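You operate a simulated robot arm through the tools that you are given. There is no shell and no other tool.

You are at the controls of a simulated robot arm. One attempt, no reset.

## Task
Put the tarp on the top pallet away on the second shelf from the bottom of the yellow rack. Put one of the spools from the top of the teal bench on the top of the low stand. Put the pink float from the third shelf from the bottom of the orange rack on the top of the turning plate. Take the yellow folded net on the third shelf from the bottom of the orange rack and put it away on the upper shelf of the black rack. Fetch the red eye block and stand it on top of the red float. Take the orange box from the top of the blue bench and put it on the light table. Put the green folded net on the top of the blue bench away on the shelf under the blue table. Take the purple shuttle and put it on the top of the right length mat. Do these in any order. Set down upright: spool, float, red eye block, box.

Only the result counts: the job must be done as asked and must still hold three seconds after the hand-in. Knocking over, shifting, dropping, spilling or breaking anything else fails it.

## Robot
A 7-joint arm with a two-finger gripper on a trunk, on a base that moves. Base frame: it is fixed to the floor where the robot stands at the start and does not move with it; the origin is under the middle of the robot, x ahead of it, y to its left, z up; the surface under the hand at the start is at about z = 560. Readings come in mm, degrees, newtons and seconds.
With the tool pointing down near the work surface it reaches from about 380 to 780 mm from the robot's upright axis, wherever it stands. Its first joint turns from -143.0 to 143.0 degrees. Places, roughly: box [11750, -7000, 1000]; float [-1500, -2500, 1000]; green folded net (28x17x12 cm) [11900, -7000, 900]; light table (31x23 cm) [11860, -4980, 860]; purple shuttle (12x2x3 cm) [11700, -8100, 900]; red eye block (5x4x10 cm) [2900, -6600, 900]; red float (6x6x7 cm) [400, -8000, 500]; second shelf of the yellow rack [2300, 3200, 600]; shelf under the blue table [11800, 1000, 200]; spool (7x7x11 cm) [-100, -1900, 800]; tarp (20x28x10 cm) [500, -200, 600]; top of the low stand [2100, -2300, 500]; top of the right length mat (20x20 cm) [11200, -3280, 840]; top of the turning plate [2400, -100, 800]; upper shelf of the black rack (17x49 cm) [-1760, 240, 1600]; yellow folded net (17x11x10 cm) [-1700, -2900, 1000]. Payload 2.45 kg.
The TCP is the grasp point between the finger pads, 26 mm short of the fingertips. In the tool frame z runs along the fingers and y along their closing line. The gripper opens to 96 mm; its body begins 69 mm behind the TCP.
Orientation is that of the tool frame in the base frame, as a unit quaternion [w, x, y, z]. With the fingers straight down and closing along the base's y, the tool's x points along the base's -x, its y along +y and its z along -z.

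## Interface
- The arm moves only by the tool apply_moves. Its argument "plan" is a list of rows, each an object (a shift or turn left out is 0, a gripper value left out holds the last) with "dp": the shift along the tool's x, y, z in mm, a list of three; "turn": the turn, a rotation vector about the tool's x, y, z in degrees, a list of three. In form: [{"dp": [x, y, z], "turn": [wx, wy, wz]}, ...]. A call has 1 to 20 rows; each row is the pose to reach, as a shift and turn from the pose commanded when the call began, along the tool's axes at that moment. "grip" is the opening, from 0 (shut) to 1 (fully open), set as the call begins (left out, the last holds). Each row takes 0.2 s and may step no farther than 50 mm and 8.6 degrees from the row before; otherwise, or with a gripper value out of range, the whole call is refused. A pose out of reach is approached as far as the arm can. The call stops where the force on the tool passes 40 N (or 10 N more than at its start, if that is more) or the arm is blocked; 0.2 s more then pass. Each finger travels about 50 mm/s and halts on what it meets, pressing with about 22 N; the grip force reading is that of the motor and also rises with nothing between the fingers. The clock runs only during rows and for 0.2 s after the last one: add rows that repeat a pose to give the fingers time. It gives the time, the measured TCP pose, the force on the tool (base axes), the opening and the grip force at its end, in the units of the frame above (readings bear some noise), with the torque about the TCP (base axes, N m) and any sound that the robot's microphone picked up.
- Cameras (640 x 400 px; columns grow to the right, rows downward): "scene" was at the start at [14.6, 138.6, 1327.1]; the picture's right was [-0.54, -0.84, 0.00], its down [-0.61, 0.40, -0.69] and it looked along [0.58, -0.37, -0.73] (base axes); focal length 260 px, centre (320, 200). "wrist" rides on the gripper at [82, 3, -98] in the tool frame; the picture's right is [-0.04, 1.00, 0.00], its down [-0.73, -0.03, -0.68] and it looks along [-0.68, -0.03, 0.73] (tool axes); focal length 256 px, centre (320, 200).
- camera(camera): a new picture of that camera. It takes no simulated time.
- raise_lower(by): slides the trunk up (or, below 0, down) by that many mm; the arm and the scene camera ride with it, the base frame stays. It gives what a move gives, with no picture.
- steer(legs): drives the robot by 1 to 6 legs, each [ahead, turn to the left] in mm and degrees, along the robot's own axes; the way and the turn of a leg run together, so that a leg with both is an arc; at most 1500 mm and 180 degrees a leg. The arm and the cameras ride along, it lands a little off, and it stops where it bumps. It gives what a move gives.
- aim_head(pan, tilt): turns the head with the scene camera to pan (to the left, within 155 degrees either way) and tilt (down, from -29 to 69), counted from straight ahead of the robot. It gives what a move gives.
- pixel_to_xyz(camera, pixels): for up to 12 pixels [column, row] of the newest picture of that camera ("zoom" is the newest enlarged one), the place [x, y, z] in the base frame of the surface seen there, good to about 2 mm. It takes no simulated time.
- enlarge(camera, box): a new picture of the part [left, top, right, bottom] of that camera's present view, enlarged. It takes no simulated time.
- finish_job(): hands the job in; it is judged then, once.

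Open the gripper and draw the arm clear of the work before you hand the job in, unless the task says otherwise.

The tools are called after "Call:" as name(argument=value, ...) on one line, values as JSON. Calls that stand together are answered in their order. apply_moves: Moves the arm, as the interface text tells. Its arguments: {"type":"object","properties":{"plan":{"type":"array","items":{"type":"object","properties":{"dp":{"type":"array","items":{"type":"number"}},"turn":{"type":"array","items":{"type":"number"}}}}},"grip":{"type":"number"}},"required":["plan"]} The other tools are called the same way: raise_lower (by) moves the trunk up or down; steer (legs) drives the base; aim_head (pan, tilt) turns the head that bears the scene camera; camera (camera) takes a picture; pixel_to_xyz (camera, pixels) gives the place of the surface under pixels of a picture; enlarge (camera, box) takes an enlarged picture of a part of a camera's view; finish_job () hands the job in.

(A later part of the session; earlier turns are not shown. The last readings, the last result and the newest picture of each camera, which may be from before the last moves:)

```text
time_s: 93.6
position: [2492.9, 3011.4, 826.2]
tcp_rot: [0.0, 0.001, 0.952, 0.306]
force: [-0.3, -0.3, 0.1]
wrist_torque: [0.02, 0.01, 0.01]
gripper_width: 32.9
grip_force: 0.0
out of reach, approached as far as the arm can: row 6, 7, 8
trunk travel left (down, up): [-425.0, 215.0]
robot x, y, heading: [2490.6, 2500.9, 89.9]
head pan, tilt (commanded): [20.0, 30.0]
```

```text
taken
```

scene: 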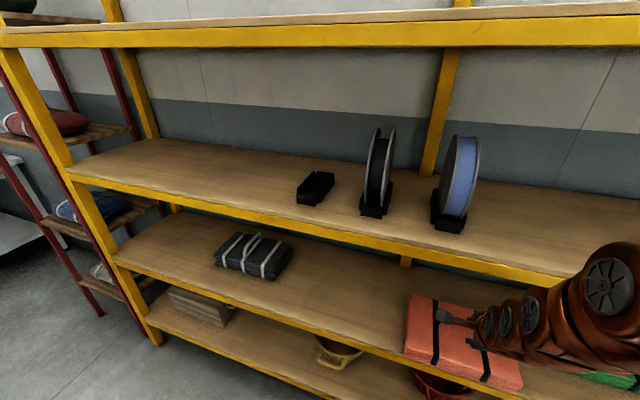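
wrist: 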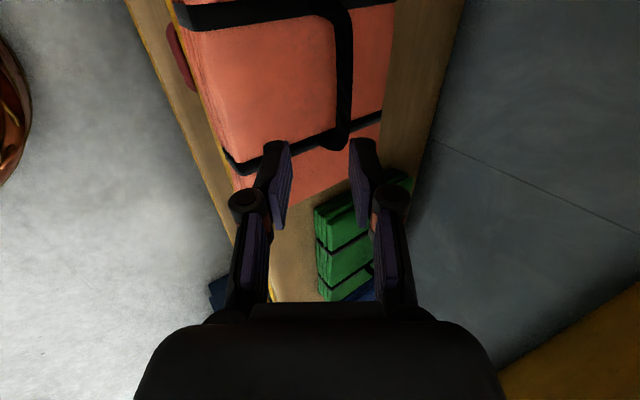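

The tarp stands on the shelf, its near edge about flush with the front. I measure its edges in the wrist view.

Call:
enlarge(camera="wrist", box=[120, 0, 440, 200])

Call:
pixel_to_xyz(camera="zoom", pixels=[[150, 60], [175, 160], [200, 260], [130, 60], [150, 140], [185, 250], [220, 330], [240, 250], [440, 60], [520, 60], [110, 60], [125, 100]])

```text
2.00 times, centred on (280, 100) of wrist
```

zoom: 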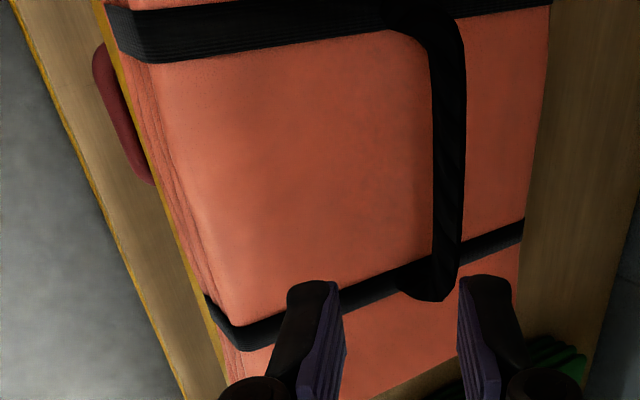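

```text
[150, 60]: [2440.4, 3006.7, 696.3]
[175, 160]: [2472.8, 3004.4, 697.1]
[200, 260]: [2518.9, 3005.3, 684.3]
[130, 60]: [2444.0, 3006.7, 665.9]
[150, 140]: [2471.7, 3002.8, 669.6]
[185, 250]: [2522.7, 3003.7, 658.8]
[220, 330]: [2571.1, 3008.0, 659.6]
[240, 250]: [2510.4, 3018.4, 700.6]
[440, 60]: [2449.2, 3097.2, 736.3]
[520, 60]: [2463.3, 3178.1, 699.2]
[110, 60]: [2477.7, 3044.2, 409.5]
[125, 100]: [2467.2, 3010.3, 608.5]
```

Near face sits at y≈3004, just about at the edge (front 3010), so I'll push it ~60 mm deeper. I back the base 120 mm, close the fingers and lower in front of the shelf.

Call:
steer(legs=[[-120, 0]])

Call:
apply_moves(plan=[{"dp": [0, -6, 28]}, {"dp": [0, -12, 56]}, {"dp": [0, -18, 84]}, {"dp": [0, -24, 112]}, {"dp": [0, -28, 139]}, {"dp": [0, -28, 139]}], grip=0)

Call:
camera(camera="wrist")

```text
time_s: 94.8
position: [2492.6, 2890.5, 826.8]
tcp_rot: [0.001, 0.0, 0.952, 0.306]
force: [-0.6, -0.5, 0.0]
wrist_torque: [-0.01, 0.0, -0.01]
gripper_width: 32.7
grip_force: 0.0
trunk travel left (down, up): [-425.0, 215.0]
robot x, y, heading: [2488.4, 2377.3, 89.9]
head pan, tilt (commanded): [20.0, 30.0]
```

```text
time_s: 96.2
position: [2491.2, 2950.2, 698.4]
tcp_rot: [0.0, 0.001, 0.952, 0.306]
force: [0.2, 0.1, -0.5]
wrist_torque: [-0.01, 0.01, -0.03]
gripper_width: 0.2
grip_force: 21.6
trunk travel left (down, up): [-425.0, 215.0]
robot x, y, heading: [2493.1, 2380.6, 90.2]
head pan, tilt (commanded): [20.0, 30.0]
```

```text
taken
```

wrist: 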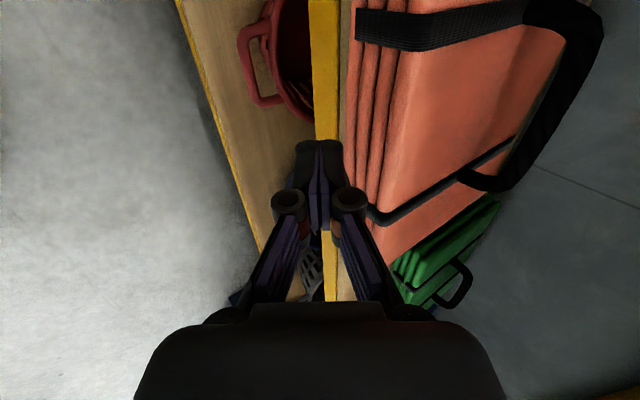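

Fingertips are just ahead of the tarp's near face. I push forward slowly ~85 mm at constant height.

Call:
apply_moves(plan=[{"dp": [0, 12.1, 8.8]}, {"dp": [0, 20.2, 14.7]}, {"dp": [0, 26.7, 19.4]}, {"dp": [0, 33.2, 24.1]}, {"dp": [0, 39.6, 28.8]}, {"dp": [0, 46.1, 33.5]}, {"dp": [0, 52.6, 38.2]}, {"dp": [0, 59, 42.9]}, {"dp": [0, 65.5, 47.6]}, {"dp": [0, 70, 51]}, {"dp": [0, 70, 51]}])

Call:
camera(camera="wrist")

Call:
camera(camera="scene")

```text
time_s: 98.6
position: [2492.6, 3035.7, 696.4]
tcp_rot: [0.0, 0.0, 0.952, 0.306]
force: [-0.5, -0.1, 0.4]
wrist_torque: [0.01, -0.01, -0.03]
gripper_width: 0.0
grip_force: 22.0
trunk travel left (down, up): [-425.0, 215.0]
robot x, y, heading: [2489.0, 2379.2, 89.8]
head pan, tilt (commanded): [20.0, 30.0]
```

```text
taken
```

wrist: 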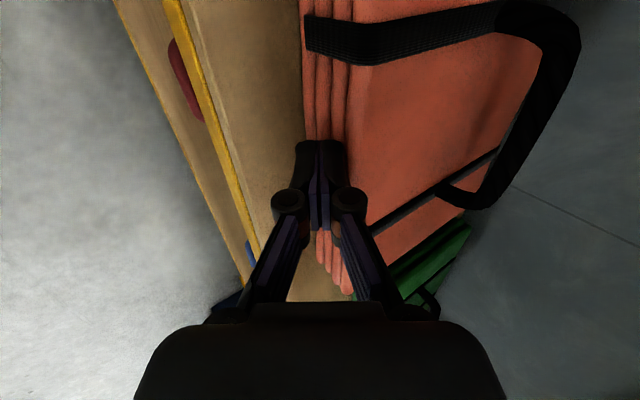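

```text
taken
```

scene: 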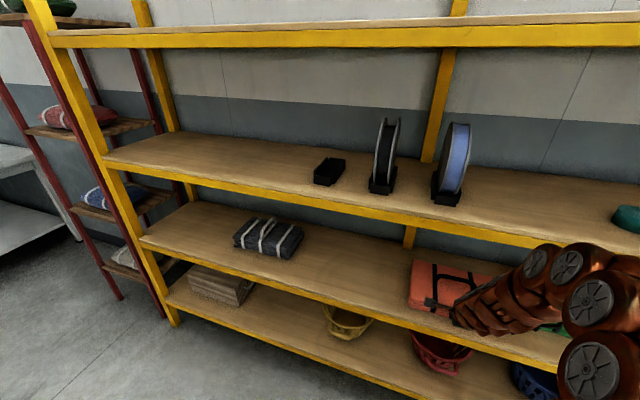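

The tarp moved in ~60 mm (now y≈3060–3260) and stands clear of its neighbours. I withdraw the arm and return the tool to vertical while backing away from the rack.

Call:
apply_moves(plan=[{"dp": [0, -24.3, -17.6]}, {"dp": [0, -56.6, -41.2]}, {"dp": [0, -89, -64.7]}, {"dp": [0, -93.4, -92.6], "turn": [8, 0, 0]}, {"dp": [0, -97.9, -120.6], "turn": [16, 0, 0]}, {"dp": [0, -99.3, -152.6], "turn": [24, 0, 0]}, {"dp": [0, -97.8, -188.6], "turn": [30, 0, 0]}, {"dp": [0, -92.3, -221.6], "turn": [36, 0, 0]}, {"dp": [0, -92.3, -221.6], "turn": [36, 0, 0]}])

Call:
aim_head(pan=-30, tilt=30)

Call:
camera(camera="scene")

Call:
aim_head(pan=20, tilt=35)

Call:
camera(camera="scene")

```text
time_s: 100.6
position: [2493.4, 2830.4, 824.2]
tcp_rot: [0.0, 0.002, 1.0, -0.004]
force: [-0.6, 0.6, -0.2]
wrist_torque: [0.04, 0.0, 0.02]
gripper_width: 0.0
grip_force: 22.2
trunk travel left (down, up): [-425.0, 215.0]
robot x, y, heading: [2489.3, 2379.8, 89.8]
head pan, tilt (commanded): [20.0, 30.0]
```

```text
time_s: 101.8
position: [2493.8, 2831.0, 824.2]
tcp_rot: [0.0, 0.0, 1.0, -0.004]
force: [-0.7, -0.9, -0.2]
wrist_torque: [-0.01, 0.03, -0.01]
gripper_width: 0.0
grip_force: 21.7
trunk travel left (down, up): [-425.0, 215.0]
robot x, y, heading: [2491.9, 2378.6, 89.8]
head pan, tilt (commanded): [-30.0, 30.0]
```

```text
taken
```

scene: 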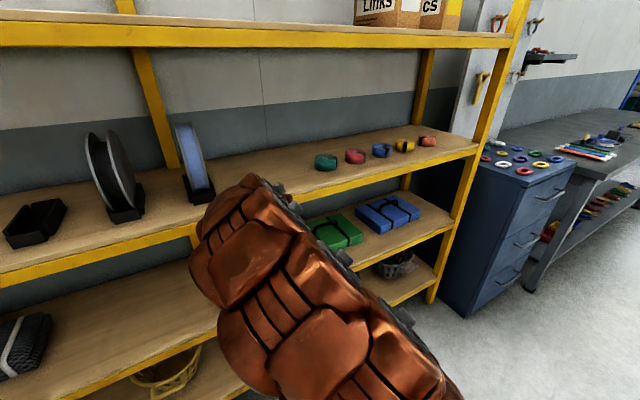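

```text
time_s: 103.0
position: [2494.3, 2830.3, 822.4]
tcp_rot: [0.0, 0.002, 1.0, -0.003]
force: [-0.3, -0.6, 0.4]
wrist_torque: [0.0, 0.03, 0.0]
gripper_width: 0.1
grip_force: 22.0
trunk travel left (down, up): [-425.0, 215.0]
robot x, y, heading: [2490.9, 2377.4, 90.1]
head pan, tilt (commanded): [20.0, 35.0]
```

```text
taken
```

scene: 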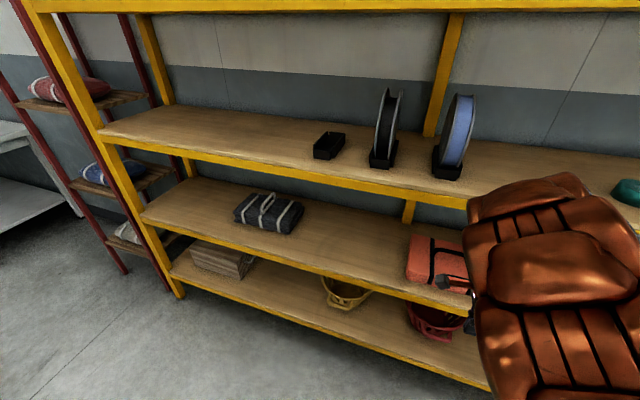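

Tarp is placed well. I leave the aisle the way I came: east, then south, then turn west along the corridor.

Call:
steer(legs=[[0, -90], [790, 0], [0, -90], [1500, 0], [300, 0], [0, -90]])

```text
time_s: 127.2
position: [2845.6, 595.8, 822.5]
tcp_rot: [-0.002, 0.713, -0.701, 0.003]
force: [0.1, 0.5, -0.4]
wrist_torque: [0.02, -0.01, 0.0]
gripper_width: 0.0
grip_force: 21.8
trunk travel left (down, up): [-425.0, 215.0]
robot x, y, heading: [3299.3, 606.0, -179.1]
head pan, tilt (commanded): [20.0, 35.0]
```

Now at (3299, 606) heading 179° west. I drive back along the corridor to x≈-200 and look toward the orange rack.

Call:
steer(legs=[[1500, -0.9], [1500, 0], [600, 0], [0, 90]])

Call:
aim_head(pan=0, tilt=25)

Call:
camera(camera="scene")

Call:
aim_head(pan=-50, tilt=20)

Call:
camera(camera="scene")

```text
time_s: 148.4
position: [-318.7, 158.1, 823.0]
tcp_rot: [-0.003, 1.0, -0.013, 0.001]
force: [0.1, -0.1, -0.3]
wrist_torque: [0.03, -0.02, 0.0]
gripper_width: 0.0
grip_force: 21.7
trunk travel left (down, up): [-425.0, 215.0]
robot x, y, heading: [-306.2, 606.5, -91.4]
head pan, tilt (commanded): [20.0, 35.0]
```

```text
time_s: 149.3
position: [-317.9, 159.5, 822.1]
tcp_rot: [-0.004, 1.0, -0.013, 0.0]
force: [-0.6, 0.3, 0.7]
wrist_torque: [-0.01, 0.0, -0.01]
gripper_width: 0.0
grip_force: 21.6
trunk travel left (down, up): [-425.0, 215.0]
robot x, y, heading: [-303.4, 609.2, -91.8]
head pan, tilt (commanded): [0.0, 25.0]
```

```text
taken
```

scene: 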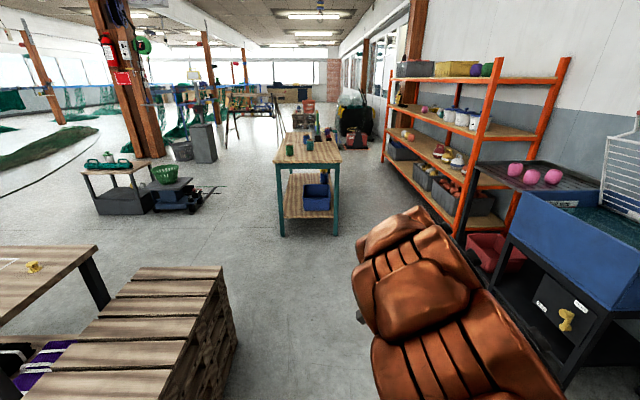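

```text
time_s: 150.4
position: [-319.7, 159.7, 823.3]
tcp_rot: [-0.004, 1.0, -0.013, 0.0]
force: [0.0, 0.4, -0.4]
wrist_torque: [-0.04, -0.02, -0.03]
gripper_width: 0.2
grip_force: 21.5
trunk travel left (down, up): [-425.0, 215.0]
robot x, y, heading: [-306.8, 611.0, -91.4]
head pan, tilt (commanded): [-50.0, 20.0]
```

```text
taken
```

scene: 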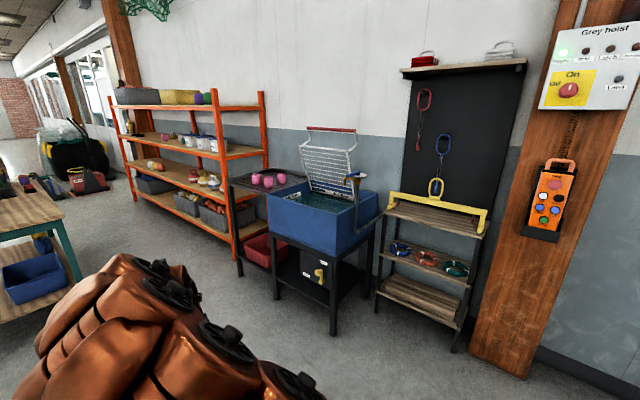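

I can see the orange rack and the black rack (upper shelf with a red and a grey bundle at (425,58) and (500,48)). I zoom on both.

Call:
enlarge(camera="scene", box=[380, 20, 560, 130])

Call:
pixel_to_xyz(camera="zoom", pixels=[[80, 170], [100, 180], [300, 165], [460, 150], [520, 160], [170, 135], [160, 120], [380, 110], [440, 110], [290, 155], [270, 175], [180, 150]])

Call:
enlarge(camera="scene", box=[80, 60, 320, 210])

Call:
pixel_to_xyz(camera="zoom", pixels=[[130, 90], [260, 100], [340, 100], [230, 200], [280, 215], [310, 215], [350, 215], [410, 225], [430, 230], [200, 280], [330, 330], [400, 230]])

```text
3.56 times, centred on (470, 75) of scene
```

zoom: 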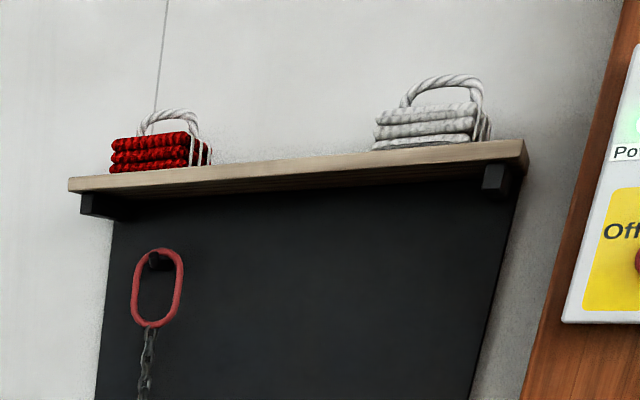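

```text
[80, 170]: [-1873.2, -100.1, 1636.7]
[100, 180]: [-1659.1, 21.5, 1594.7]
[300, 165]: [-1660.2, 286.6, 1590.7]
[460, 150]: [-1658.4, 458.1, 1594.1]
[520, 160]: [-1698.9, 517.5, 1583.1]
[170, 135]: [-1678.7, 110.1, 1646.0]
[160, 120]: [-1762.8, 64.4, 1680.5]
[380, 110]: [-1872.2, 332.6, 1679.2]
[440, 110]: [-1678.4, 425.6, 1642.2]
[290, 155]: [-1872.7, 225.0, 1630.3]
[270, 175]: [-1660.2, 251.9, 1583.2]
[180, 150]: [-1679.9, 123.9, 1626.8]
```

```text
2.67 times, centred on (200, 135) of scene
```

zoom: 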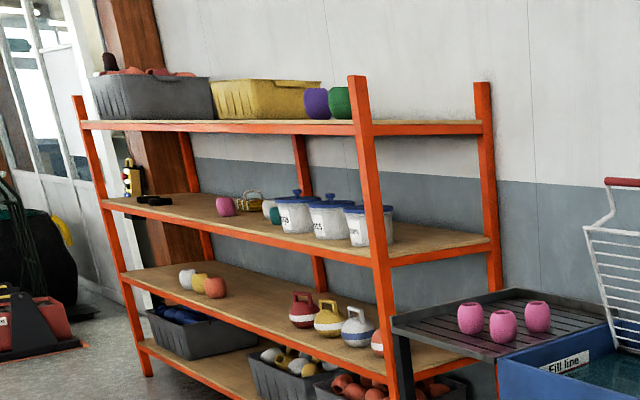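

```text
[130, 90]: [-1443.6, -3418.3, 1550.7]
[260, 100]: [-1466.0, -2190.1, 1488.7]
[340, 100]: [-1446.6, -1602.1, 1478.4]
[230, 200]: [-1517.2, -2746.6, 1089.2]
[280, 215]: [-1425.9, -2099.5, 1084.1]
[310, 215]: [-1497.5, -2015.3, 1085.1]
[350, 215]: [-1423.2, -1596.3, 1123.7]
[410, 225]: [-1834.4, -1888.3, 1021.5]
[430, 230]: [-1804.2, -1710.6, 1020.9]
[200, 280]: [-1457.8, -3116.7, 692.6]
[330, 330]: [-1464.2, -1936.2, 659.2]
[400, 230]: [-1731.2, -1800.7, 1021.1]
```

Third orange shelf is z≈1021 with the pink float near (-1517,-2747) and the yellow net behind it. I re-shoot ahead to measure the lane between the teal bench and the orange rack.

Call:
aim_head(pan=-10, tilt=25)

Call:
camera(camera="scene")

Call:
enlarge(camera="scene", box=[200, 30, 520, 230])

Call:
pixel_to_xyz(camera="scene", pixels=[[225, 235], [268, 235], [290, 235], [370, 180], [385, 160], [500, 235], [445, 210], [460, 230], [180, 270], [185, 380], [215, 165], [350, 150]])

```text
time_s: 151.5
position: [-318.7, 158.9, 821.8]
tcp_rot: [-0.004, 1.0, -0.013, 0.0]
force: [-0.5, 0.2, -0.1]
wrist_torque: [0.0, 0.01, 0.02]
gripper_width: 0.1
grip_force: 22.1
trunk travel left (down, up): [-425.0, 215.0]
robot x, y, heading: [-303.2, 610.0, -91.7]
head pan, tilt (commanded): [-10.0, 25.0]
```

```text
taken
```

scene: 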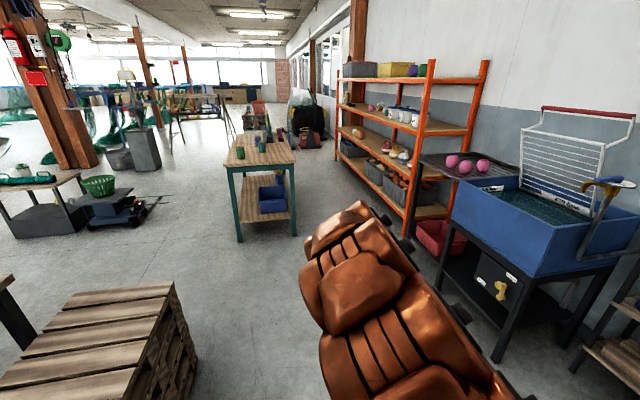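

```text
2.00 times, centred on (360, 130) of scene
```

zoom: 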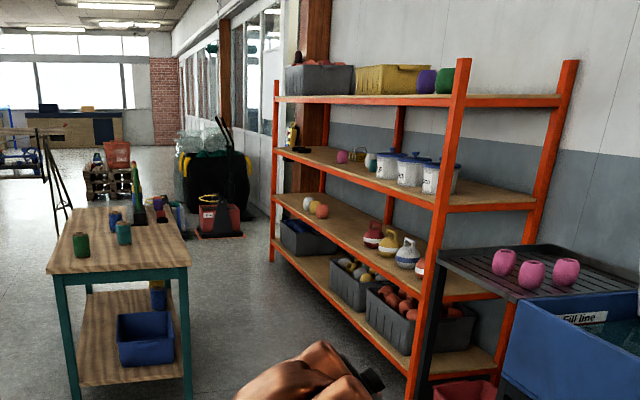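

```text
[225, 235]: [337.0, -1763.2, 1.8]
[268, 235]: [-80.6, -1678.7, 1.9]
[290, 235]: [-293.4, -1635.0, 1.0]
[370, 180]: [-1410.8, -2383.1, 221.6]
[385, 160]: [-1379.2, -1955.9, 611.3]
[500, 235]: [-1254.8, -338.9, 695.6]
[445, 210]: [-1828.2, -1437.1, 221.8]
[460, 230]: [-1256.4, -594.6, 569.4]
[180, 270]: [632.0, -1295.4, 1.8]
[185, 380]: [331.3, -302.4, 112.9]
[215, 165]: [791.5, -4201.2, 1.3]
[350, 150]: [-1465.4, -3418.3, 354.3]
```

Lane between teal bench (x≥-300) and rack/tank (x≤-1250) is about 1 m wide. I drive to x≈-800 and down the lane to y≈-2850, then face the rack.

Call:
steer(legs=[[0, -88.5], [490, 0], [0, 90], [1500, 0], [1500, 0]])

Call:
aim_head(pan=-60, tilt=15)

Call:
camera(camera="scene")

```text
time_s: 176.0
position: [-846.2, -2861.4, 823.4]
tcp_rot: [-0.004, 1.0, -0.02, -0.001]
force: [-0.2, -0.2, 0.1]
wrist_torque: [0.0, 0.04, 0.0]
gripper_width: 0.0
grip_force: 22.1
trunk travel left (down, up): [-425.0, 215.0]
robot x, y, heading: [-821.3, -2411.4, -92.2]
head pan, tilt (commanded): [-10.0, 25.0]
```

```text
time_s: 177.2
position: [-845.0, -2861.9, 824.5]
tcp_rot: [-0.004, 1.0, -0.02, 0.0]
force: [0.1, 0.6, 0.4]
wrist_torque: [-0.04, 0.0, -0.02]
gripper_width: 0.0
grip_force: 22.1
trunk travel left (down, up): [-425.0, 215.0]
robot x, y, heading: [-820.9, -2411.8, -92.4]
head pan, tilt (commanded): [-60.0, 15.0]
```

```text
taken
```

scene: 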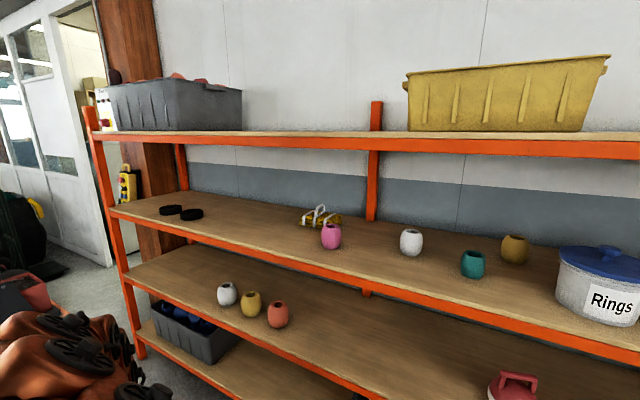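

Pink float at (331,237) and yellow net behind it at (320,217). I zoom and measure both.

Call:
enlarge(camera="scene", box=[250, 180, 410, 280])

Call:
pixel_to_xyz(camera="zoom", pixels=[[325, 225], [325, 195], [325, 260], [285, 215], [365, 215], [270, 110], [240, 110], [300, 110], [220, 150], [350, 150], [270, 140], [360, 145]])

Call:
pixel_to_xyz(camera="scene", pixels=[[240, 145], [330, 145], [240, 236], [330, 262], [500, 150], [375, 115], [180, 160], [370, 270], [280, 210], [420, 220], [110, 190], [480, 290]])

```text
4.00 times, centred on (330, 230) of scene
```

zoom: 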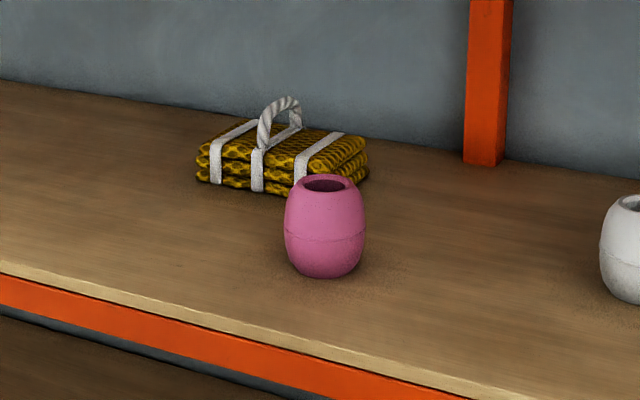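

```text
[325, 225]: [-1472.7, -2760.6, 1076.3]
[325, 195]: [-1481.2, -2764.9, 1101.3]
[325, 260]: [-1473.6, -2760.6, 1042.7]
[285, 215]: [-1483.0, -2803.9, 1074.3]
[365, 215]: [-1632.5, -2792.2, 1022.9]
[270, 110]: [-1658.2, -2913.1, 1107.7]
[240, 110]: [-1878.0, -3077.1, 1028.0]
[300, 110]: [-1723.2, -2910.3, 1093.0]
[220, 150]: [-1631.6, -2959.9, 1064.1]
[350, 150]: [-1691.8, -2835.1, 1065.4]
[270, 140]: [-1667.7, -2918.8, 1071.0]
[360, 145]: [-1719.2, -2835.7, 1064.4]
```

```text
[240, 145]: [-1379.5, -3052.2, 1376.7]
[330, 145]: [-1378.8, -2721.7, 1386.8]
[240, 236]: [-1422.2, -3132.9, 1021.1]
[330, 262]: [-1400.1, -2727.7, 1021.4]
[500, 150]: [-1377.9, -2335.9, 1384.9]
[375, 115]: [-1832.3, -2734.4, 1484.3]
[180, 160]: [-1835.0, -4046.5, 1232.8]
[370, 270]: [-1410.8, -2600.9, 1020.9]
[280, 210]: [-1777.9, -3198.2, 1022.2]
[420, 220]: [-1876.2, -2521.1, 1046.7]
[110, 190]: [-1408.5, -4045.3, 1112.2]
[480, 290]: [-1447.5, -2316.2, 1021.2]
```

Float centre ≈ (-1509,-2768), ~75 mm wide; the net's handle runs along x at y≈-2912, top z≈1108. I drive to y≈-2910 and turn to face the rack.

Call:
steer(legs=[[500, 2], [0, -90]])

Call:
apply_moves(plan=[{"dp": [0, 4, -10], "turn": [0, 0, -8.2]}, {"dp": [0, 8, -20], "turn": [0, 0, -16.4]}, {"dp": [0, 12, -30], "turn": [0, 0, -24.6]}, {"dp": [0, 16, -40], "turn": [0, 0, -32.8]}, {"dp": [0, 20, -50], "turn": [0, 0, -41]}, {"dp": [0, 24, -60], "turn": [0, 0, -49.2]}, {"dp": [0, 28, -70], "turn": [0, 0, -57.4]}, {"dp": [0, 32, -80], "turn": [0, 0, -65.6]}, {"dp": [0, 36, -90], "turn": [0, 0, -73.8]}, {"dp": [0, 40, -100], "turn": [0, 0, -82]}, {"dp": [0, 40, -100], "turn": [0, 0, -90]}, {"dp": [0, 40, -100], "turn": [0, 0, -90]}], grip=0.5)

Call:
aim_head(pan=0, tilt=20)

Call:
camera(camera="scene")

```text
time_s: 183.9
position: [-1285.6, -2913.1, 822.6]
tcp_rot: [-0.002, 0.713, -0.701, 0.003]
force: [-0.1, 0.0, -0.1]
wrist_torque: [0.0, -0.03, -0.01]
gripper_width: 0.1
grip_force: 22.0
trunk travel left (down, up): [-425.0, 215.0]
robot x, y, heading: [-834.3, -2908.1, -179.0]
head pan, tilt (commanded): [-60.0, 15.0]
```

```text
time_s: 186.5
position: [-1326.6, -2912.7, 924.3]
tcp_rot: [0.0, 1.0, 0.01, 0.004]
force: [-0.3, 0.0, 0.4]
wrist_torque: [0.01, 0.01, -0.02]
gripper_width: 48.0
grip_force: 0.0
trunk travel left (down, up): [-425.0, 215.0]
robot x, y, heading: [-833.4, -2907.6, -178.9]
head pan, tilt (commanded): [-60.0, 15.0]
```

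```text
time_s: 187.8
position: [-1327.5, -2913.7, 923.9]
tcp_rot: [0.0, 1.0, 0.009, 0.004]
force: [0.1, 0.2, 0.0]
wrist_torque: [-0.03, -0.02, 0.01]
gripper_width: 48.1
grip_force: 0.1
trunk travel left (down, up): [-425.0, 215.0]
robot x, y, heading: [-832.2, -2912.6, -179.0]
head pan, tilt (commanded): [0.0, 20.0]
```

```text
taken
```

scene: 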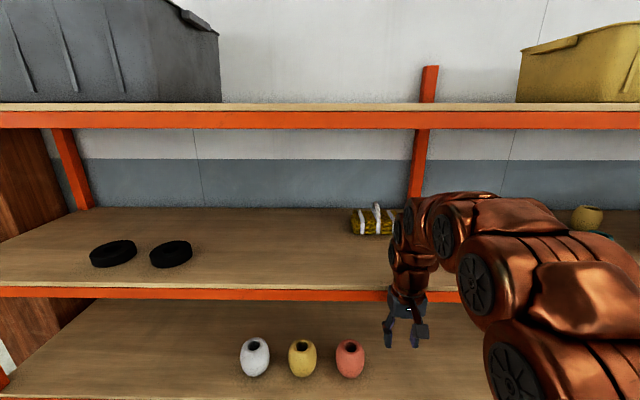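

The hand is in front of the rack edge; I back off 40 mm, raise the trunk 120 mm, then tilt the tool forward toward horizontal.

Call:
apply_moves(plan=[{"dp": [20, 0, 0]}, {"dp": [40, 0, 0]}, {"dp": [40, 0, 0]}])

Call:
raise_lower(by=120)

Call:
steer(legs=[[-110, -1]])

Call:
apply_moves(plan=[{"dp": [-5, 0, -8], "turn": [0, -8, 0]}, {"dp": [-15, 0, -16], "turn": [0, -16, 0]}, {"dp": [-25, 0, -24], "turn": [0, -24, 0]}, {"dp": [-35, 0, -32], "turn": [0, -32, 0]}, {"dp": [-45, 0, -40], "turn": [0, -40, 0]}, {"dp": [-55, 0, -48], "turn": [0, -48, 0]}, {"dp": [-65, 0, -56], "turn": [0, -56, 0]}, {"dp": [-75, 0, -64], "turn": [0, -64, 0]}, {"dp": [-85, 0, -72], "turn": [0, -70, 0]}, {"dp": [-85, 0, -72], "turn": [0, -70, 0]}])

Call:
camera(camera="wrist")

Call:
camera(camera="scene")

```text
time_s: 188.6
position: [-1287.7, -2911.9, 922.8]
tcp_rot: [0.001, 1.0, 0.008, 0.003]
force: [-1.2, 0.3, -0.3]
wrist_torque: [-0.01, 0.01, -0.02]
gripper_width: 48.0
grip_force: 0.0
trunk travel left (down, up): [-425.0, 215.0]
robot x, y, heading: [-836.0, -2907.3, -179.0]
head pan, tilt (commanded): [0.0, 20.0]
```

```text
time_s: 190.1
position: [-1286.9, -2911.9, 1044.4]
tcp_rot: [0.001, 1.0, 0.009, 0.003]
force: [-1.0, 0.0, -0.1]
wrist_torque: [-0.01, -0.01, -0.03]
gripper_width: 48.1
grip_force: 0.3
trunk travel left (down, up): [-545.0, 95.0]
robot x, y, heading: [-834.8, -2909.7, -179.2]
head pan, tilt (commanded): [0.0, 20.0]
```

```text
time_s: 191.3
position: [-1175.7, -2903.3, 1042.7]
tcp_rot: [0.0, 1.0, -0.002, 0.004]
force: [-0.2, 0.3, 0.0]
wrist_torque: [-0.02, -0.01, -0.01]
gripper_width: 48.0
grip_force: 0.1
trunk travel left (down, up): [-545.0, 95.0]
robot x, y, heading: [-724.1, -2908.6, 179.7]
head pan, tilt (commanded): [0.0, 20.0]
```

```text
time_s: 193.5
position: [-1300.0, -2903.1, 1137.5]
tcp_rot: [-0.001, 0.822, -0.002, -0.57]
force: [-0.6, -0.3, -0.8]
wrist_torque: [0.0, 0.03, -0.04]
gripper_width: 47.9
grip_force: 0.0
out of reach, approached as far as the arm can: row 7, 8, 9, 10
trunk travel left (down, up): [-545.0, 95.0]
robot x, y, heading: [-722.9, -2905.7, 179.9]
head pan, tilt (commanded): [0.0, 20.0]
```

```text
taken
```

wrist: 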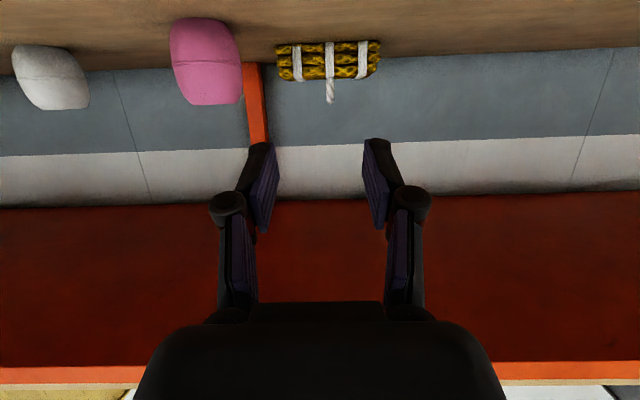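

```text
taken
```

scene: 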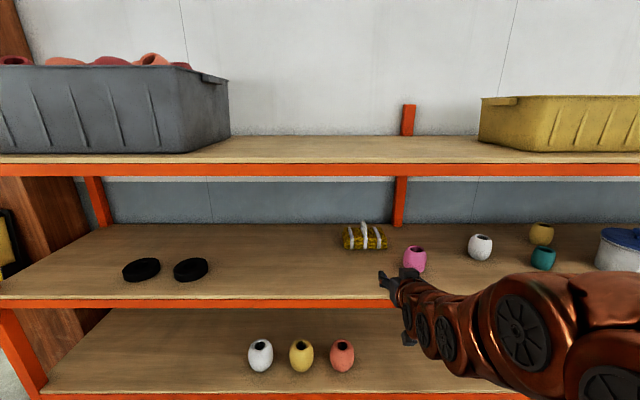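

Tilt is ~69° and the wrist camera now sits under the hand, so I'll use ~60° for clearance above the shelf. I measure the handle in the wrist view (around (330,85)).

Call:
enlarge(camera="wrist", box=[240, 20, 420, 130])

Call:
pixel_to_xyz(camera="zoom", pixels=[[317, 280], [322, 260], [320, 225], [318, 270], [330, 250], [318, 200], [200, 100], [200, 200], [480, 90], [480, 190], [150, 150], [320, 150]])

Call:
enlarge(camera="scene", box=[320, 200, 480, 300])

Call:
pixel_to_xyz(camera="zoom", pixels=[[170, 95], [175, 110], [180, 130], [185, 150], [190, 165], [160, 110], [110, 140], [250, 150], [180, 90], [200, 160], [170, 140], [375, 230]])

```text
3.56 times, centred on (330, 75) of wrist
```

zoom: 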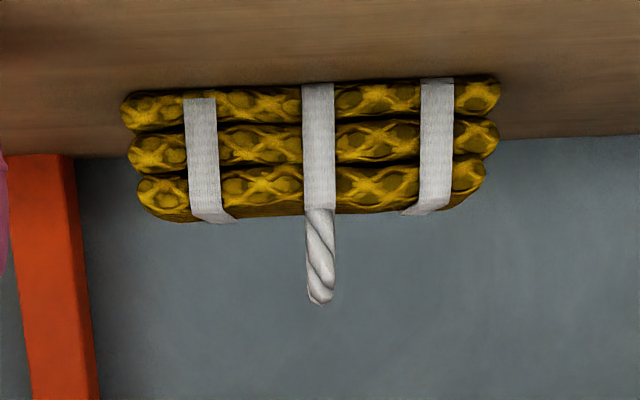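

```text
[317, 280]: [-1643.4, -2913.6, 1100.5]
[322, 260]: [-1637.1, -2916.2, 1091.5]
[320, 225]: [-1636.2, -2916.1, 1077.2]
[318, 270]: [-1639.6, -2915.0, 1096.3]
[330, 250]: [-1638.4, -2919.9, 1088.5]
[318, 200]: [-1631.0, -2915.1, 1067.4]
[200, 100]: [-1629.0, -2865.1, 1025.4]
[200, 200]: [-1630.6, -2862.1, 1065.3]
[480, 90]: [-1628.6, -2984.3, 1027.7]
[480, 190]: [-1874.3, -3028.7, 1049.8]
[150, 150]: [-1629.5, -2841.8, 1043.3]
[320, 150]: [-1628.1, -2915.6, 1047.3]
```

```text
4.00 times, centred on (400, 250) of scene
```

zoom: 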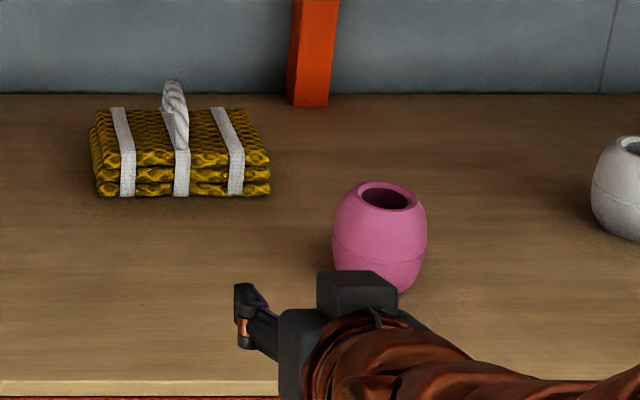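

```text
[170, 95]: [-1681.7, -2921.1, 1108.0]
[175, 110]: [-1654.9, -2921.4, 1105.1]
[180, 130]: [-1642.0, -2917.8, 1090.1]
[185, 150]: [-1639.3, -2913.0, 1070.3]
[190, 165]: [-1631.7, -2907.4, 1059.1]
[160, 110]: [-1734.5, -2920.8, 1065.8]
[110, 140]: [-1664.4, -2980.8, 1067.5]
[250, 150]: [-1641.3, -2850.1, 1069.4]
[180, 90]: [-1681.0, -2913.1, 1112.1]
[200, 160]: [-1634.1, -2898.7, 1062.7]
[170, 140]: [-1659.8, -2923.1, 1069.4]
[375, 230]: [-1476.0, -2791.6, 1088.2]
```

Handle arch: top at about (-1684, -2916, 1108), net top z≈1067. I set the tilt to 60°, line up in y, and drive the base forward 200 mm.

Call:
apply_moves(plan=[{"dp": [-4, 6, -2], "turn": [0, 5, 0]}, {"dp": [-8, 13, -4], "turn": [0, 9.5, 0]}, {"dp": [-8, 13, -4], "turn": [0, 9.5, 0]}], grip=0.45)

Call:
steer(legs=[[210, 0]])

Call:
camera(camera="wrist")

Call:
camera(camera="scene")

```text
time_s: 194.3
position: [-1301.0, -2916.2, 1144.3]
tcp_rot: [0.0, 0.866, -0.001, -0.5]
force: [0.7, -0.4, -0.7]
wrist_torque: [0.03, 0.02, 0.04]
gripper_width: 43.5
grip_force: 0.1
trunk travel left (down, up): [-545.0, 95.0]
robot x, y, heading: [-721.9, -2905.4, 180.0]
head pan, tilt (commanded): [0.0, 20.0]
```

```text
time_s: 196.0
position: [-1509.5, -2914.3, 1145.0]
tcp_rot: [-0.002, 0.866, -0.003, -0.501]
force: [0.2, 0.4, 0.7]
wrist_torque: [0.01, 0.04, 0.01]
gripper_width: 43.3
grip_force: 0.0
trunk travel left (down, up): [-545.0, 95.0]
robot x, y, heading: [-933.0, -2907.0, 179.5]
head pan, tilt (commanded): [0.0, 20.0]
```

```text
taken
```

wrist: 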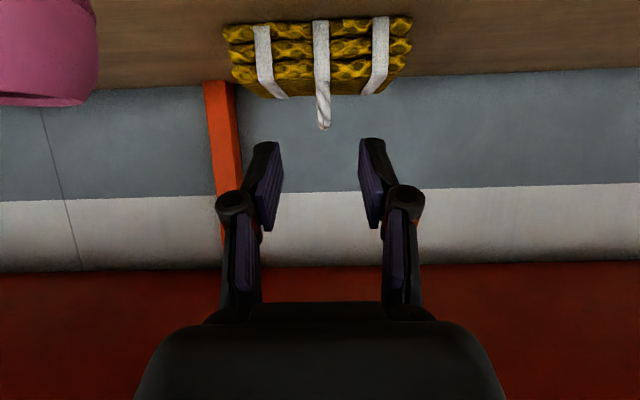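

```text
taken
```

scene: 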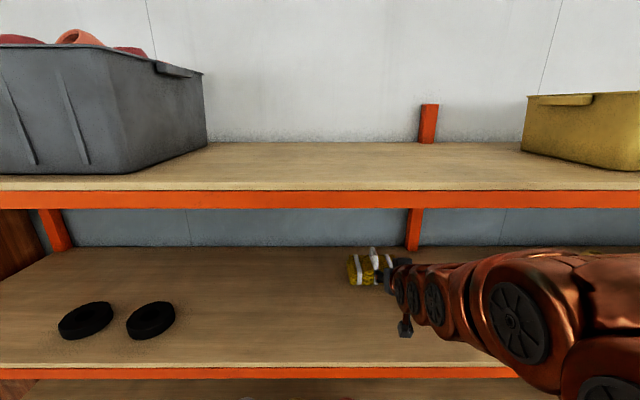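

The handle is centred between the fingers; I creep the base 60 mm more before reaching with the arm.

Call:
steer(legs=[[60, 0.3]])

```text
time_s: 196.9
position: [-1569.6, -2916.3, 1145.7]
tcp_rot: [0.0, 0.866, 0.0, -0.501]
force: [-0.1, 0.2, -0.2]
wrist_torque: [0.0, 0.01, -0.05]
gripper_width: 43.1
grip_force: 0.1
trunk travel left (down, up): [-545.0, 95.0]
robot x, y, heading: [-994.1, -2907.4, -179.7]
head pan, tilt (commanded): [0.0, 20.0]
```

At (-1570, -2916, 1146). I descend and advance so the pads straddle the handle's top at x≈-1682.

Call:
apply_moves(plan=[{"dp": [2.5, 0, 25]}, {"dp": [5, 0, 50]}, {"dp": [7.2, 0, 73.5]}, {"dp": [-6, 0, 96]}, {"dp": [-18.8, 0, 118.5]}, {"dp": [-18.8, 0, 118.5]}])

Call:
camera(camera="wrist")

Call:
enlarge(camera="scene", box=[320, 220, 480, 320])

```text
time_s: 198.3
position: [-1683.1, -2918.6, 1103.5]
tcp_rot: [0.001, 0.865, 0.001, -0.501]
force: [-0.6, 0.2, -0.3]
wrist_torque: [-0.01, 0.0, 0.04]
gripper_width: 43.5
grip_force: 0.0
trunk travel left (down, up): [-545.0, 95.0]
robot x, y, heading: [-993.7, -2909.6, -179.7]
head pan, tilt (commanded): [0.0, 20.0]
```

```text
taken
```

wrist: 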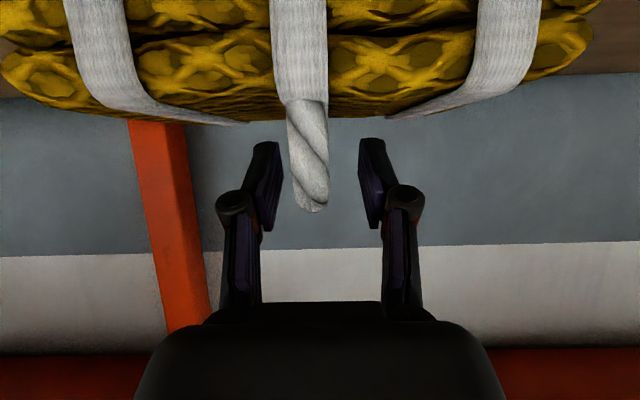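

```text
4.00 times, centred on (400, 270) of scene
```

zoom: 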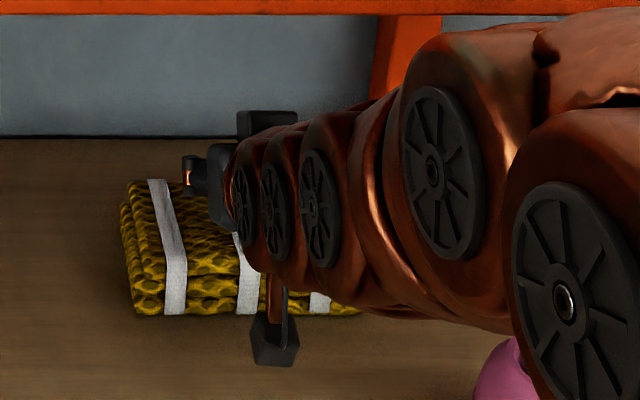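

Handle is between the pads; I close.

Call:
apply_moves(plan=[{"dp": [0, 0, 0]}, {"dp": [0, 0, 0]}, {"dp": [0, 0, 0]}, {"dp": [0, 0, 0]}, {"dp": [0, 0, 0]}], grip=0)

```text
time_s: 199.5
position: [-1683.1, -2918.4, 1104.2]
tcp_rot: [0.0, 0.866, 0.0, -0.501]
force: [-0.5, 1.3, 1.4]
wrist_torque: [-0.03, 0.05, -0.05]
gripper_width: 13.6
grip_force: 22.0
trunk travel left (down, up): [-545.0, 95.0]
robot x, y, heading: [-991.8, -2906.6, -179.9]
head pan, tilt (commanded): [0.0, 20.0]
```

Gripped at 13.6 mm. I lift 60 mm.

Call:
apply_moves(plan=[{"dp": [-8.7, 0, -5]}, {"dp": [-26, 0, -15]}, {"dp": [-43.3, 0, -25]}, {"dp": [-52, 0, -30]}, {"dp": [-52, 0, -30]}])

Call:
camera(camera="wrist")

Call:
camera(camera="scene")

```text
time_s: 200.7
position: [-1683.2, -2916.7, 1138.0]
tcp_rot: [0.0, 0.872, 0.0, -0.489]
force: [-0.8, 0.7, -3.5]
wrist_torque: [0.0, -0.01, 0.01]
gripper_width: 13.7
grip_force: 21.7
trunk travel left (down, up): [-545.0, 95.0]
robot x, y, heading: [-992.0, -2907.5, -179.9]
head pan, tilt (commanded): [0.0, 20.0]
```

```text
taken
```

wrist: 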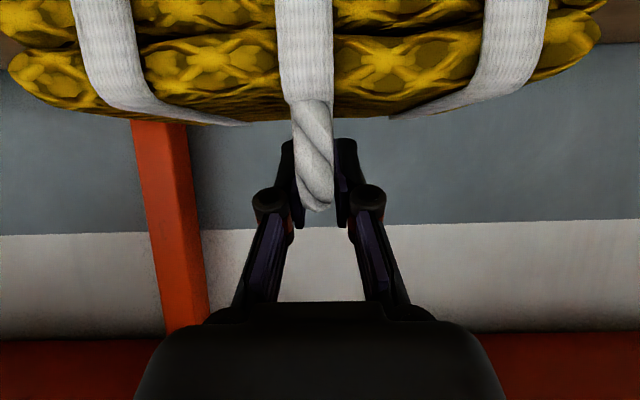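

```text
taken
```

scene: 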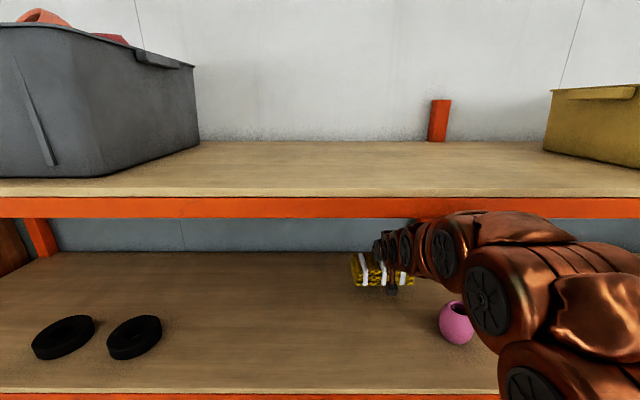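

The hand stopped at z=1138 instead of 1164 – the forearm probably touches the upper beam around (480,215). I come back down ~35 mm from the command at once and check.

Call:
apply_moves(plan=[{"dp": [15, 0, 9]}, {"dp": [30.3, 0, 17.5]}, {"dp": [30.3, 0, 17.5]}])

Call:
enlarge(camera="scene", box=[360, 180, 560, 300])

Call:
pixel_to_xyz(camera="zoom", pixels=[[300, 90], [330, 70], [380, 90], [420, 100], [280, 110], [200, 200], [250, 60], [120, 60], [500, 90], [560, 130]])

```text
time_s: 201.5
position: [-1682.7, -2917.4, 1134.5]
tcp_rot: [0.001, 0.864, 0.0, -0.504]
force: [-0.4, 0.4, -3.8]
wrist_torque: [-0.01, 0.05, -0.03]
gripper_width: 13.3
grip_force: 21.2
trunk travel left (down, up): [-545.0, 95.0]
robot x, y, heading: [-995.8, -2905.6, -179.8]
head pan, tilt (commanded): [0.0, 20.0]
```

```text
3.20 times, centred on (460, 240) of scene
```

zoom: 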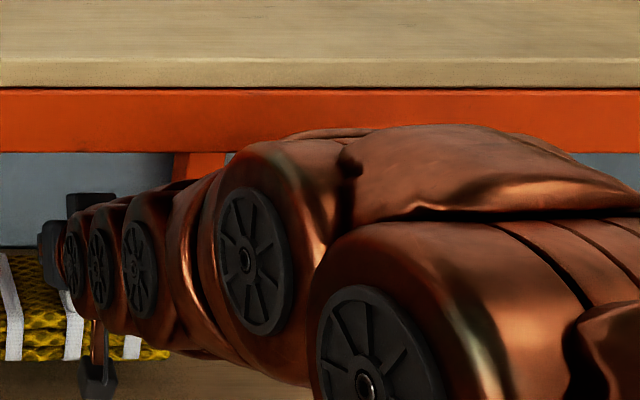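

```text
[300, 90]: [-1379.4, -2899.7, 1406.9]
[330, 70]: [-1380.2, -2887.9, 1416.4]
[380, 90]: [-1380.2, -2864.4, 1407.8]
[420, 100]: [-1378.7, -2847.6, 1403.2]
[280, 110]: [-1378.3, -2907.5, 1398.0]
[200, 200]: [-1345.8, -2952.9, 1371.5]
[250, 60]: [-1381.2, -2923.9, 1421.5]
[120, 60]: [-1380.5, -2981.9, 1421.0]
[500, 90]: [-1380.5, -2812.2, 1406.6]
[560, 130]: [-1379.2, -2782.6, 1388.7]
```

Free again: TCP at 1134, net ~30 mm above the shelf. I back the base straight out 260 mm, keeping the net clear of the float (27 mm gap).

Call:
steer(legs=[[-265, 0]])

Call:
camera(camera="scene")

```text
time_s: 203.4
position: [-1416.6, -2913.5, 1128.0]
tcp_rot: [-0.001, 0.865, -0.002, -0.501]
force: [-0.4, 0.6, -3.1]
wrist_torque: [0.0, 0.0, 0.0]
gripper_width: 13.7
grip_force: 21.7
trunk travel left (down, up): [-545.0, 95.0]
robot x, y, heading: [-728.2, -2908.9, 179.8]
head pan, tilt (commanded): [0.0, 20.0]
```

```text
taken
```

scene: 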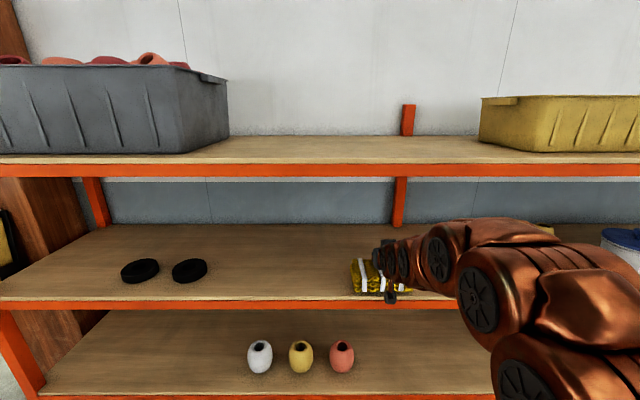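

Net is at the shelf edge; I retract the arm 140 mm and lift a bit so everything is outside the rack.

Call:
apply_moves(plan=[{"dp": [12, 0, -27]}, {"dp": [24, 0, -55]}, {"dp": [38, 0, -85]}, {"dp": [46, 0, -110]}, {"dp": [53, 0, -131]}, {"dp": [53, 0, -131]}])

Call:
aim_head(pan=-45, tilt=35)

Call:
camera(camera="scene")

```text
time_s: 204.8
position: [-1276.1, -2915.1, 1144.2]
tcp_rot: [-0.001, 0.866, -0.002, -0.5]
force: [0.5, -0.2, -2.5]
wrist_torque: [0.02, -0.01, 0.03]
gripper_width: 13.5
grip_force: 21.8
trunk travel left (down, up): [-545.0, 95.0]
robot x, y, heading: [-723.6, -2907.4, 179.6]
head pan, tilt (commanded): [0.0, 20.0]
```

```text
time_s: 205.9
position: [-1276.0, -2914.3, 1145.6]
tcp_rot: [-0.001, 0.865, -0.002, -0.502]
force: [-1.1, 0.9, -2.0]
wrist_torque: [0.03, -0.02, -0.02]
gripper_width: 13.5
grip_force: 21.7
trunk travel left (down, up): [-545.0, 95.0]
robot x, y, heading: [-728.7, -2907.1, 179.9]
head pan, tilt (commanded): [-45.0, 35.0]
```

```text
taken
```

scene: 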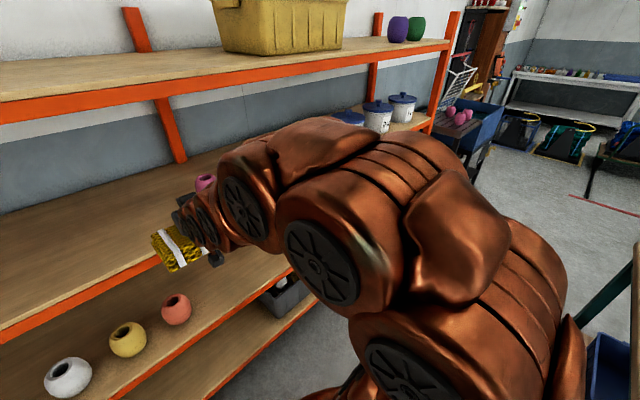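

Everything is out of the rack. I turn north and drive up the lane toward the black rack.

Call:
steer(legs=[[0, -90], [1500, 0], [1350, 0]])

Call:
aim_head(pan=65, tilt=10)

Call:
camera(camera="scene")

```text
time_s: 223.6
position: [-746.9, 507.9, 1145.0]
tcp_rot: [-0.351, 0.617, -0.607, -0.357]
force: [-0.1, 0.3, -3.9]
wrist_torque: [0.04, -0.02, 0.02]
gripper_width: 13.4
grip_force: 22.1
trunk travel left (down, up): [-545.0, 95.0]
robot x, y, heading: [-729.2, -41.4, 90.7]
head pan, tilt (commanded): [-45.0, 35.0]
```

```text
time_s: 225.5
position: [-748.9, 507.2, 1144.6]
tcp_rot: [-0.352, 0.616, -0.608, -0.357]
force: [-0.1, -0.2, -2.7]
wrist_torque: [0.0, -0.01, 0.0]
gripper_width: 13.5
grip_force: 22.1
trunk travel left (down, up): [-545.0, 95.0]
robot x, y, heading: [-728.0, -43.2, 90.8]
head pan, tilt (commanded): [65.0, 10.0]
```

```text
taken
```

scene: 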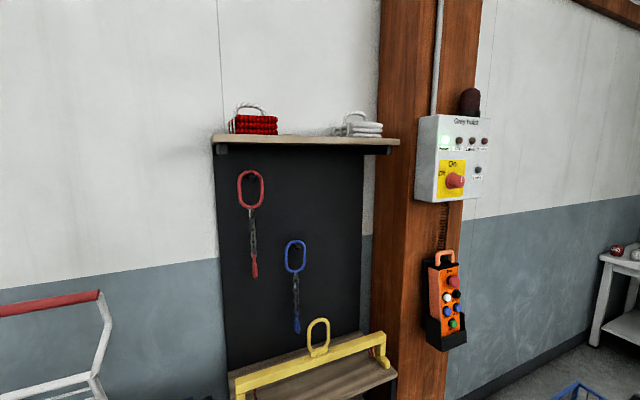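

The upper shelf has the red bundle at (252,123) and the white one at (358,125) with a gap between. I zoom and measure the gap.

Call:
enlarge(camera="scene", box=[200, 90, 420, 170])

Call:
pixel_to_xyz(camera="zoom", pixels=[[45, 165], [90, 125], [220, 115], [225, 95], [250, 140], [330, 145], [390, 130], [400, 105], [530, 130], [580, 155], [300, 150], [300, 170]])

Call:
pixel_to_xyz(camera="scene", pixels=[[240, 385], [385, 345], [318, 320], [395, 375], [250, 390], [435, 130], [410, 145], [447, 300], [380, 200], [260, 110], [355, 118], [300, 137]])

```text
2.91 times, centred on (310, 130) of scene
```

zoom: 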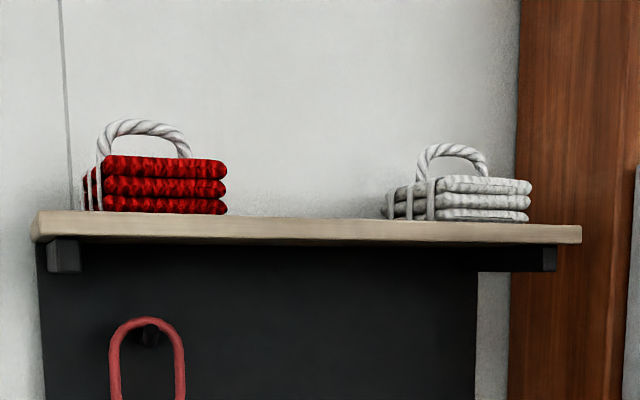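

```text
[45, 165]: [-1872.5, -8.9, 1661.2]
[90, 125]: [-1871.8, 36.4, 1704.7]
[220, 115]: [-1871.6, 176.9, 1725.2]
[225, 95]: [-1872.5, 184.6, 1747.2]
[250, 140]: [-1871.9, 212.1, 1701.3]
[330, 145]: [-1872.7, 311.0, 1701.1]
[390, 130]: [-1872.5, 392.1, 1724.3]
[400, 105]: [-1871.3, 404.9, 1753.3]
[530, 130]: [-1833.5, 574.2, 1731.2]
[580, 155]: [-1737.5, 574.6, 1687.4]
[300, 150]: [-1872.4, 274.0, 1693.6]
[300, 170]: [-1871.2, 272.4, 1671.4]
```

```text
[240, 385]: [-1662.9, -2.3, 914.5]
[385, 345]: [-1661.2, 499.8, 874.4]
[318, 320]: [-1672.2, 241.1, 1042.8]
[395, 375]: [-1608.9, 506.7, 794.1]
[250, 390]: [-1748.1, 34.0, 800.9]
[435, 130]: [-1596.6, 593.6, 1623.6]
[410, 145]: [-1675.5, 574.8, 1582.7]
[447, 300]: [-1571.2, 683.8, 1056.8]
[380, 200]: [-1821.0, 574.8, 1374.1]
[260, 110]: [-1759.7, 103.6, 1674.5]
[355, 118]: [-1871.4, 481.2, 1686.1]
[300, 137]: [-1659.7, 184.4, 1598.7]
```

I measure the bundle edges themselves in that zoom: red right end at (225,190), white left end at (385,205).

Call:
pixel_to_xyz(camera="zoom", pixels=[[222, 185], [222, 205], [95, 185], [105, 190], [388, 208], [432, 205], [440, 200], [525, 200], [390, 190], [145, 125], [455, 150], [320, 230]])

```text
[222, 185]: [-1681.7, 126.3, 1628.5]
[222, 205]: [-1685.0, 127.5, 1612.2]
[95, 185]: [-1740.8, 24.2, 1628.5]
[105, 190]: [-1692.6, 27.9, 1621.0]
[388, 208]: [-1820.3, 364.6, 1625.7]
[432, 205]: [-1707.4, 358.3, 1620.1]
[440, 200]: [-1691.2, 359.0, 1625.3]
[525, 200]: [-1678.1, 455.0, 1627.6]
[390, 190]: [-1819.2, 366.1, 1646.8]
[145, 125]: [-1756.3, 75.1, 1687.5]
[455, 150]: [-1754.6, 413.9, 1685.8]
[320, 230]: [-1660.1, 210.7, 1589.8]
```

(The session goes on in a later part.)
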